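You operate a simulated robot arm through the tools that you are given. There is no shell and no other tool. Be economical: measure what you need, move in short steps, check, and stop when the job is done.

Carry out the task below with a simulated robot arm. There is one attempt and no reset: what you move stays moved.

TASK
Put the pink four-pin coil on the dip bench plate away on the top of the varnish bench.

It is judged by the outcome, as a careful person would: the job done as asked, and still so three seconds after it is handed in. It fails if anything else is knocked over, pushed out of place, dropped, spilled or broken.

THE ROBOT
A 6-joint arm with a two-finger parallel gripper, fixed in place. Base frame: the origin is at the foot of the arm, x ahead of it, y to its left, z up; the work surface is at about z = 0.82. Lengths are in m, angles in rad, forces in N, time in s.
With the tool pointing down near the work surface it reaches from about 0.26 to 0.68 m from the base axis. Its first joint turns from -1.152 to 1.152 rad. Payload 2.9 kg.
Tool frame: the origin (TCP) lies between the finger pads and is the grasp point; the fingertips stand 0.03 m ahead of it; z points along the fingers, y is the line along which they close. The gripper opens to 0.11 m. The fingers are 0.02 m wide and 0.01 m thick; the gripper's body (0.048 by 0.112 m) begins 0.055 m behind the TCP.
Orientation is told as [roll, pitch, yaw] about the base's x, y, z axes, in that order, counted from this pose: with the fingers straight down and closing along the base's y, the tool's x points along the base's -x, its y along +y and its z along -z.

THE INTERFACE
- The arm moves only by the tool drive_tool. Its argument "moves" is text: rows parted by semicolons, each of 6 numbers parted by spaces: the shift along the tool's x, y, z in cm, then the turn, a rotation vector about the tool's x, y, z in rad. In form: tx ty tz rx ry rz; .... A call has 1 to 20 rows; each row shifts and turns the commanded pose from where the row before left it, along the tool's axes as they then stand. "hand" is the finger opening in cm, from 0 to 11, set as the call begins (left out, the last holds). A row lasts 0.2 s, in which the tool goes at most 0.05 m and 0.15 rad; a call with a longer step from one row to the next is refused whole, and so is a gripper value outside its range. A pose out of reach is approached as far as the arm can. The call stops where the force on the tool passes 40 N (or 10 N more than at its start, if that is more) or the arm is blocked; 0.2 s more then pass. The fingers move at their own pace (about 0.108 m/s each) and stop on an object; they squeeze with about 44 N. The grip force told is the motor's: it shows also when the fingers shut on nothing. Time passes only in rows, and 0.2 s behind the last, so rows that do not move let the fingers close. It gives the time, the measured TCP pose, the force on the tool (base axes), the opening and the grip force at its end, in the units of the frame above (readings bear some noise).
- Cameras (640 x 400 px; columns grow to the right, rows downward): "scene" is fixed at [0.0718, 0.4231, 1.4003]; the picture's right is [-0.82, -0.57, 0.00], its down [-0.23, 0.34, -0.91] and it looks along [0.52, -0.75, -0.41] (base axes); focal length 356 px, centre (320, 200). "wrist" rides on the gripper at [-0.036, 0, -0.057] in the tool frame; the picture's right is [0.00, -1.00, 0.00], its down [0.97, 0.00, -0.24] and it looks along [0.24, 0.00, 0.97] (tool axes); focal length 218 px, centre (320, 200).
- grab_frame(camera): a new picture of that camera. No time passes.
- pixel_to_xyz(camera, pixels): for up to 12 pixels [column, row] of the newest picture of that camera ("zoom" is the newest enlarged one), the place [x, y, z] in the base frame of the surface seen there, good to about 0.002 m. No time passes.
- enlarge(camera, box): a new picture of the part [left, top, right, bottom] of that camera's present view, enlarged. No time passes.
- job_done(): hands the job in; it is judged then, once.

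Work in short steps. Measure before you move; look again where a grasp or a placing could have gone wrong, and mend it. You have 60 turns and 22 pictures in all, the two below and enlarged ones among them. Open the gripper and draw the arm clear of the work before you hand the job in, unless the task says otherwise; then end with one line.

The tools are called by a JSON object that holds its "op" and its "data". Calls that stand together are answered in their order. drive_tool: Moves the arm, as the interface text tells. Its arguments: {"type":"object","properties":{"moves":{"type":"string"},"hand":{"type":"number"}},"required":["moves"]} The other tools are called the same way: grab_frame (camera) takes a picture; pixel_to_xyz (camera, pixels) gives the place of the surface under pixels of a picture; enlarge (camera, box) takes an enlarged picture of a part of a camera's view; job_done () hands the job in.

At the start:

```text
t: 0.0
position: [0.4215, -0.0479, 1.142]
orientation: [-0.001, 0.0, 0.0]
force: [0.3, 1.0, 1.1]
finger_gap: 0.11
finger_force: 0.1
```

scene: 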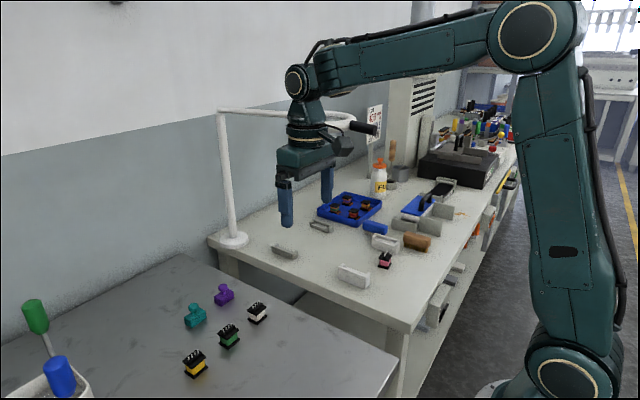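
wrist: 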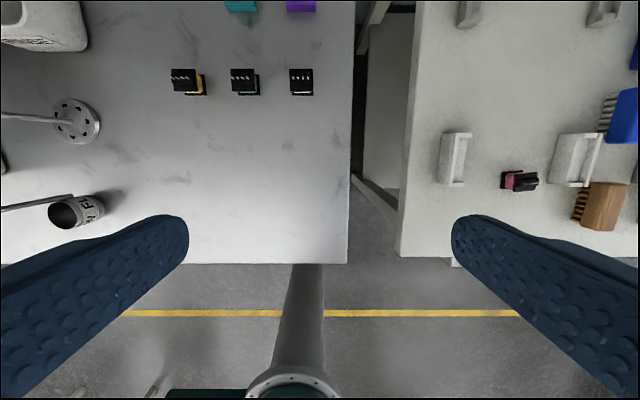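

The pink coil seems to be at scene (385,260), on the right-hand bench; three others sit on the left metal surface. I enlarge both to tell the benches and coils apart.

{"op": "enlarge", "data": {"camera": "scene", "box": [220, 90, 520, 300]}}

{"op": "enlarge", "data": {"camera": "scene", "box": [0, 220, 300, 400]}}

{"op": "enlarge", "data": {"camera": "wrist", "box": [400, 100, 640, 260]}}

```text
1.90 times, centred on (370, 195) of scene
```

zoom: 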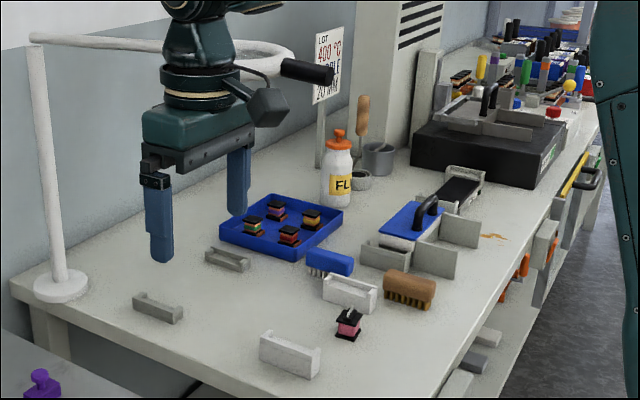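

```text
2.13 times, centred on (150, 310) of scene
```

zoom: 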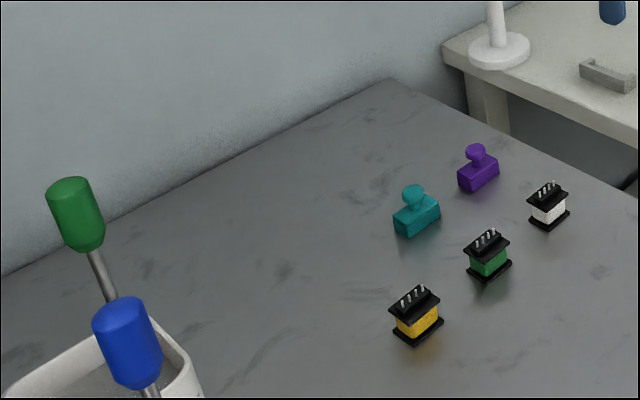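

```text
2.50 times, centred on (520, 180) of wrist
```

zoom: 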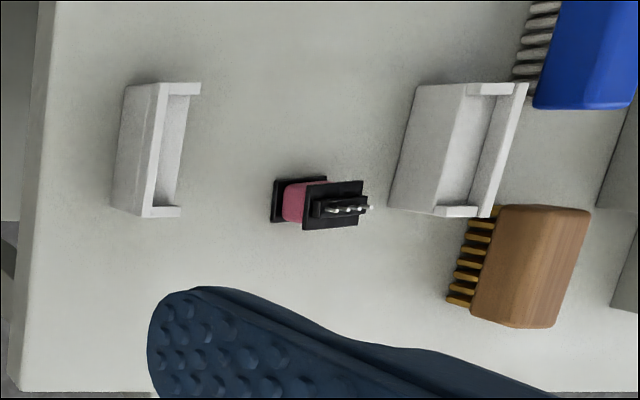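

The right bench has the solder pot ("400 °C"), so it is the dip bench, and the left metal-topped one is the varnish bench. The lone pink coil at wrist (518,180) shows four pins. I measure it, its neighbours and the free area on the left.

{"op": "pixel_to_xyz", "data": {"camera": "zoom", "pixels": [[305, 220], [362, 183], [360, 227], [312, 196], [275, 220], [325, 178], [295, 200], [250, 250], [180, 215], [395, 205], [440, 212], [450, 305]]}}

{"op": "pixel_to_xyz", "data": {"camera": "wrist", "pixels": [[301, 78], [301, 94], [245, 78], [245, 120], [300, 140], [300, 170], [345, 170], [346, 260], [355, 50], [405, 200], [240, 8], [185, 75]]}}

```text
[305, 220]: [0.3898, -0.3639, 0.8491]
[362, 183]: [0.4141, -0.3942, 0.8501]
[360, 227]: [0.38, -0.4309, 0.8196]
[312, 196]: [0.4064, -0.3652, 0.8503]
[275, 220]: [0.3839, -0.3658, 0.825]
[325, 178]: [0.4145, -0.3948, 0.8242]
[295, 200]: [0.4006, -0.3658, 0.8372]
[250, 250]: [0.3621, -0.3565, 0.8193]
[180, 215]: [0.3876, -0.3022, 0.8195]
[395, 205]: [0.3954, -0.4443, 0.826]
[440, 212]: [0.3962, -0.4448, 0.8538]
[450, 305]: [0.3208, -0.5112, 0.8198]
```

```text
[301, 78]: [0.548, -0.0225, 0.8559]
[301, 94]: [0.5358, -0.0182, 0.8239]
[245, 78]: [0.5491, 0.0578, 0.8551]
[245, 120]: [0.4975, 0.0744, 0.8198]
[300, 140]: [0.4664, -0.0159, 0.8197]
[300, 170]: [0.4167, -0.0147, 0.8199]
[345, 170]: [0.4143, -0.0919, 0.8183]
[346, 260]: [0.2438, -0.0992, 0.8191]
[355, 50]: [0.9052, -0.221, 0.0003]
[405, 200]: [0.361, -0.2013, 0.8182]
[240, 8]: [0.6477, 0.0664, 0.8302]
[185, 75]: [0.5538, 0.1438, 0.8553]
```

Coil centre is about (0.401, -0.379), top flange at z≈0.85. I go above it, staying high, and look straight down.

{"op": "drive_tool", "data": {"moves": "0.3 -4.7 0 0 0 0;0.3 -4.7 0 0 0 0;0.3 -4.7 0 0 0 0;0.3 -4.7 0 0 0 0;0.3 -4.7 0 0 0 0;0.3 -4.7 0 0 0 0;0.2 -4.7 0 0 0 0;0 0 4 0 0 0;0 0 4 0 0 0;0 0 4 0 0 0;0 0 4 0 0 0;0 0 0 0 0 0", "hand": 7}}

{"op": "grab_frame", "data": {"camera": "wrist"}}

```text
t: 2.6
position: [0.4005, -0.3757, 0.9812]
orientation: [0.0, -0.002, 0.0]
force: [1.0, -0.8, -0.6]
finger_gap: 0.07
finger_force: 0.0
```

```text
16 pictures are left
```

wrist: 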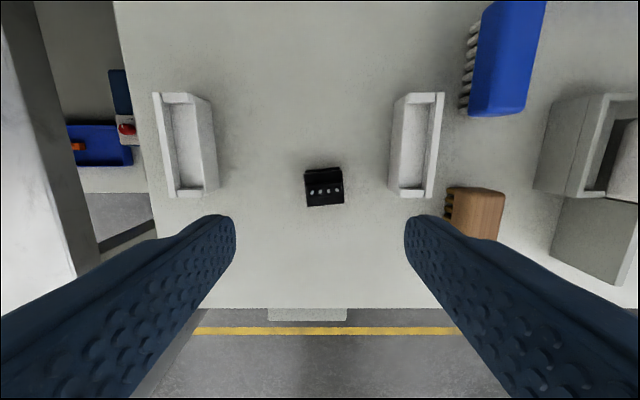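

{"op": "enlarge", "data": {"camera": "wrist", "box": [280, 155, 370, 215]}}

{"op": "pixel_to_xyz", "data": {"camera": "wrist", "pixels": [[394, 185], [441, 190], [212, 185], [450, 215], [306, 172], [342, 170], [308, 205], [343, 203]]}}

```text
6.67 times, centred on (325, 185) of wrist
```

zoom: 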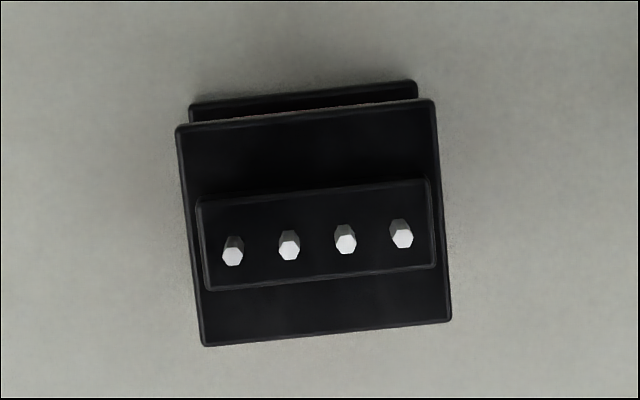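

```text
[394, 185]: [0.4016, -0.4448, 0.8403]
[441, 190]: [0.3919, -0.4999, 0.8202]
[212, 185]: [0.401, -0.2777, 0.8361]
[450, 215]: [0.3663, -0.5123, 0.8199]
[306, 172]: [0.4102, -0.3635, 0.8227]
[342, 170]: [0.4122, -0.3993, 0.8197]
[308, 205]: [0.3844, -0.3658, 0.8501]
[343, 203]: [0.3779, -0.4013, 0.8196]
```

{"op": "pixel_to_xyz", "data": {"camera": "zoom", "pixels": [[185, 140], [430, 112], [208, 335], [445, 310], [315, 155], [233, 256], [402, 240]]}}

```text
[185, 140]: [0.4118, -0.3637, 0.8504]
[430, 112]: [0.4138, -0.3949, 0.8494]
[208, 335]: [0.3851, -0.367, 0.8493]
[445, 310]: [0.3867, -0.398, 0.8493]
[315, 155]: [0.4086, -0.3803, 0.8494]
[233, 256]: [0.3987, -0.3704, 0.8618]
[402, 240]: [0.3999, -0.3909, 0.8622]
```

Centre (0.3995, -0.381), yaw ≈ +0.10, flange 33 mm along y. I align, open to 6 cm and descend to TCP z≈0.855 (tips ~5 mm above the bench).

{"op": "drive_tool", "data": {"moves": "0.1 -0.53 0 0 0 0;0 0 0 0 0 -0.1;0 0 4 0 0 0;0 0 4 0 0 0;0 0 2 0 0 0;0 0 0 0 0 0", "hand": 6}}

{"op": "grab_frame", "data": {"camera": "wrist"}}

```text
t: 4.0
position: [0.4016, -0.3818, 0.8824]
orientation: [-0.001, 0.0, 0.098]
force: [0.1, 0.2, 0.6]
finger_gap: 0.0602
finger_force: 0.1
```

```text
14 pictures are left
```

wrist: 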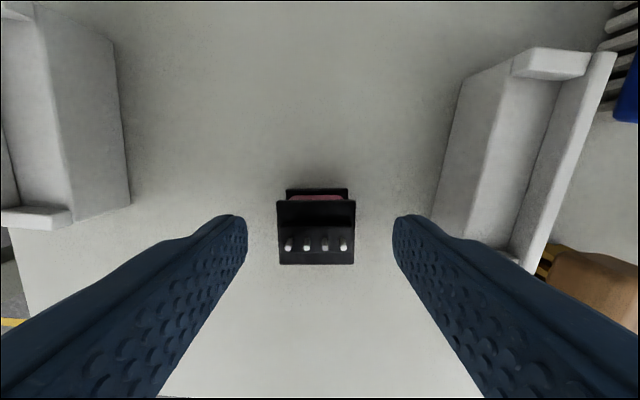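

The coil lies square and centred between the fingers (col 317). I lower 2.7 cm more and close.

{"op": "drive_tool", "data": {"moves": "0.1 0 1.4 0 0 0;0 0 1.3 0 0 0;0 0 0 0 0 0"}}

{"op": "drive_tool", "data": {"moves": "0 0 0 0 0 0;0 0 0 0 0 0;0 0 0 0 0 0", "hand": 2}}

```text
t: 4.8
position: [0.3989, -0.3815, 0.8537]
orientation: [0.0, -0.001, 0.099]
force: [0.4, 0.5, 0.3]
finger_gap: 0.06
finger_force: 0.1
```

```text
t: 5.6
position: [0.3984, -0.3818, 0.8551]
orientation: [-0.002, -0.001, 0.102]
force: [0.3, 0.6, 1.0]
finger_gap: 0.0328
finger_force: 44.4
```

The fingers stopped at 3.3 cm with 44 N, so the coil is held. I lift 10 cm and check.

{"op": "drive_tool", "data": {"moves": "0 0 -1 0 0 0;0 0 -3 0 0 0;0 0 -3 0 0 0;0 0 -3 0 0 0;0 0 0 0 0 0"}}

{"op": "grab_frame", "data": {"camera": "wrist"}}

```text
t: 6.8
position: [0.3985, -0.3831, 0.9551]
orientation: [0.0, 0.001, 0.099]
force: [-0.1, -0.3, -0.3]
finger_gap: 0.033
finger_force: 43.7
```

```text
13 pictures are left
```

wrist: 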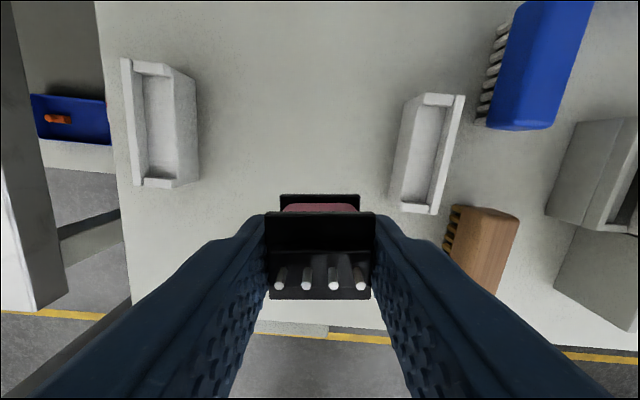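

Held upright. I turn yaw back to 0 and travel to (0.43, 0.0), an empty spot on the varnish bench clear of the other coils (x≈0.54) and edge (y≈-0.1).

{"op": "drive_tool", "data": {"moves": "0 0 0 0 0 0.1;-0.4 3.8 0 0 0 0;-0.4 3.8 0 0 0 0;-0.4 3.8 0 0 0 0;-0.4 3.8 0 0 0 0;-0.4 3.8 0 0 0 0;-0.4 3.8 0 0 0 0;-0.4 3.8 0 0 0 0;-0.4 3.8 0 0 0 0;0 3.8 0 0 0 0;0 3.8 0 0 0 0;0 0 0 0 0 0;0 0 0 0 0 0"}}

{"op": "grab_frame", "data": {"camera": "wrist"}}

{"op": "pixel_to_xyz", "data": {"camera": "wrist", "pixels": [[200, 200], [440, 200], [320, 160], [320, 120], [240, 320], [400, 300]]}}

```text
t: 9.6
position: [0.4319, 0.0009, 0.9551]
orientation: [0.001, -0.001, 0.002]
force: [-0.9, 0.5, -0.3]
finger_gap: 0.0327
finger_force: 44.3
```

```text
12 pictures are left
```

wrist: 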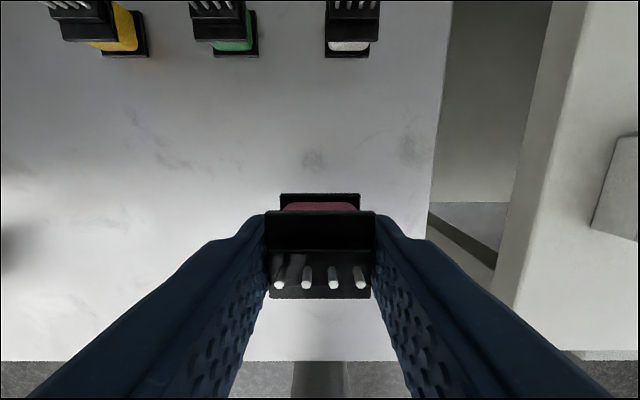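

```text
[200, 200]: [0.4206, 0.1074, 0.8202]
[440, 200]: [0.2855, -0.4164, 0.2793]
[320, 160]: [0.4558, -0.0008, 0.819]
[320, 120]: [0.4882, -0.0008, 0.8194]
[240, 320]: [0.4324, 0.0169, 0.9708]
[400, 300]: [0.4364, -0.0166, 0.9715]
```

The spot is free and level at z≈0.819, the same as the dip bench. I lower to just above the grasp height, slowly at the end.

{"op": "drive_tool", "data": {"moves": "0 0 3 0 0 0;0 0 3 0 0 0;0 0 2 0 0 0;0 0 1 0 0 0;0 0 0.5 0 0 0;0 0 0.3 0 0 0;0 0 0 0 0 0;0 0 0 0 0 0"}}

```text
t: 11.4
position: [0.431, -0.0007, 0.8568]
orientation: [0.0, -0.002, 0.001]
force: [0.4, 0.0, -1.0]
finger_gap: 0.0324
finger_force: 44.2
```

{"op": "drive_tool", "data": {"moves": "0 0 0.1 0 0 0;0 0 0.1 0 0 0;0 0 0 0 0 0"}}

```text
t: 12.2
position: [0.4309, -0.0019, 0.854]
orientation: [-0.001, 0.0, 0.001]
force: [-1.9, 0.3, 3.1]
finger_gap: 0.0326
finger_force: 43.9
```

The upward force (3.1 N) suggests contact. I open to 6 cm, wait, and rise.

{"op": "drive_tool", "data": {"moves": "0 0 0 0 0 0;0 0 0 0 0 0;0 0 0 0 0 0", "hand": 6}}

{"op": "drive_tool", "data": {"moves": "0 0 -2 0 0 0;0 0 -4 0 0 0;0 0 -4 0 0 0;0 0 -4 0 0 0;0 0 -4 0 0 0;0 0 -4 0 0 0;0 0 0 0 0 0"}}

{"op": "grab_frame", "data": {"camera": "wrist"}}

{"op": "grab_frame", "data": {"camera": "scene"}}

```text
t: 13.0
position: [0.4312, -0.0017, 0.8545]
orientation: [-0.001, 0.0, -0.002]
force: [-0.2, -0.1, 0.5]
finger_gap: 0.0602
finger_force: 0.1
```

```text
t: 14.6
position: [0.4296, -0.0031, 1.0744]
orientation: [0.0, 0.0, 0.001]
force: [-0.2, 0.6, 0.4]
finger_gap: 0.0599
finger_force: 0.0
```

```text
11 pictures are left
```

wrist: 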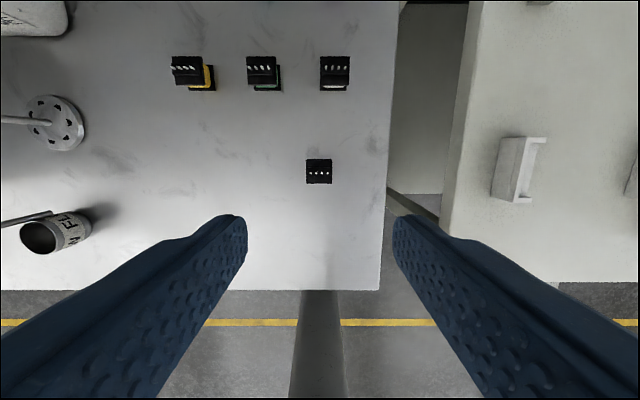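

```text
10 pictures are left
```

scene: 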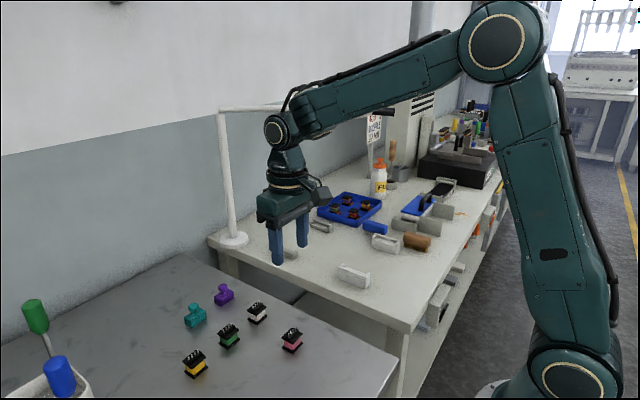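

The pink coil stands upright at scene (291,340) on the varnish bench. Nothing else has moved, and the arm is clear.

{"op": "job_done", "data": {}}

```text
The job is handed in.
```

The pink four-pin coil now stands upright on top of the varnish bench, nothing else was disturbed, and the job is handed in.
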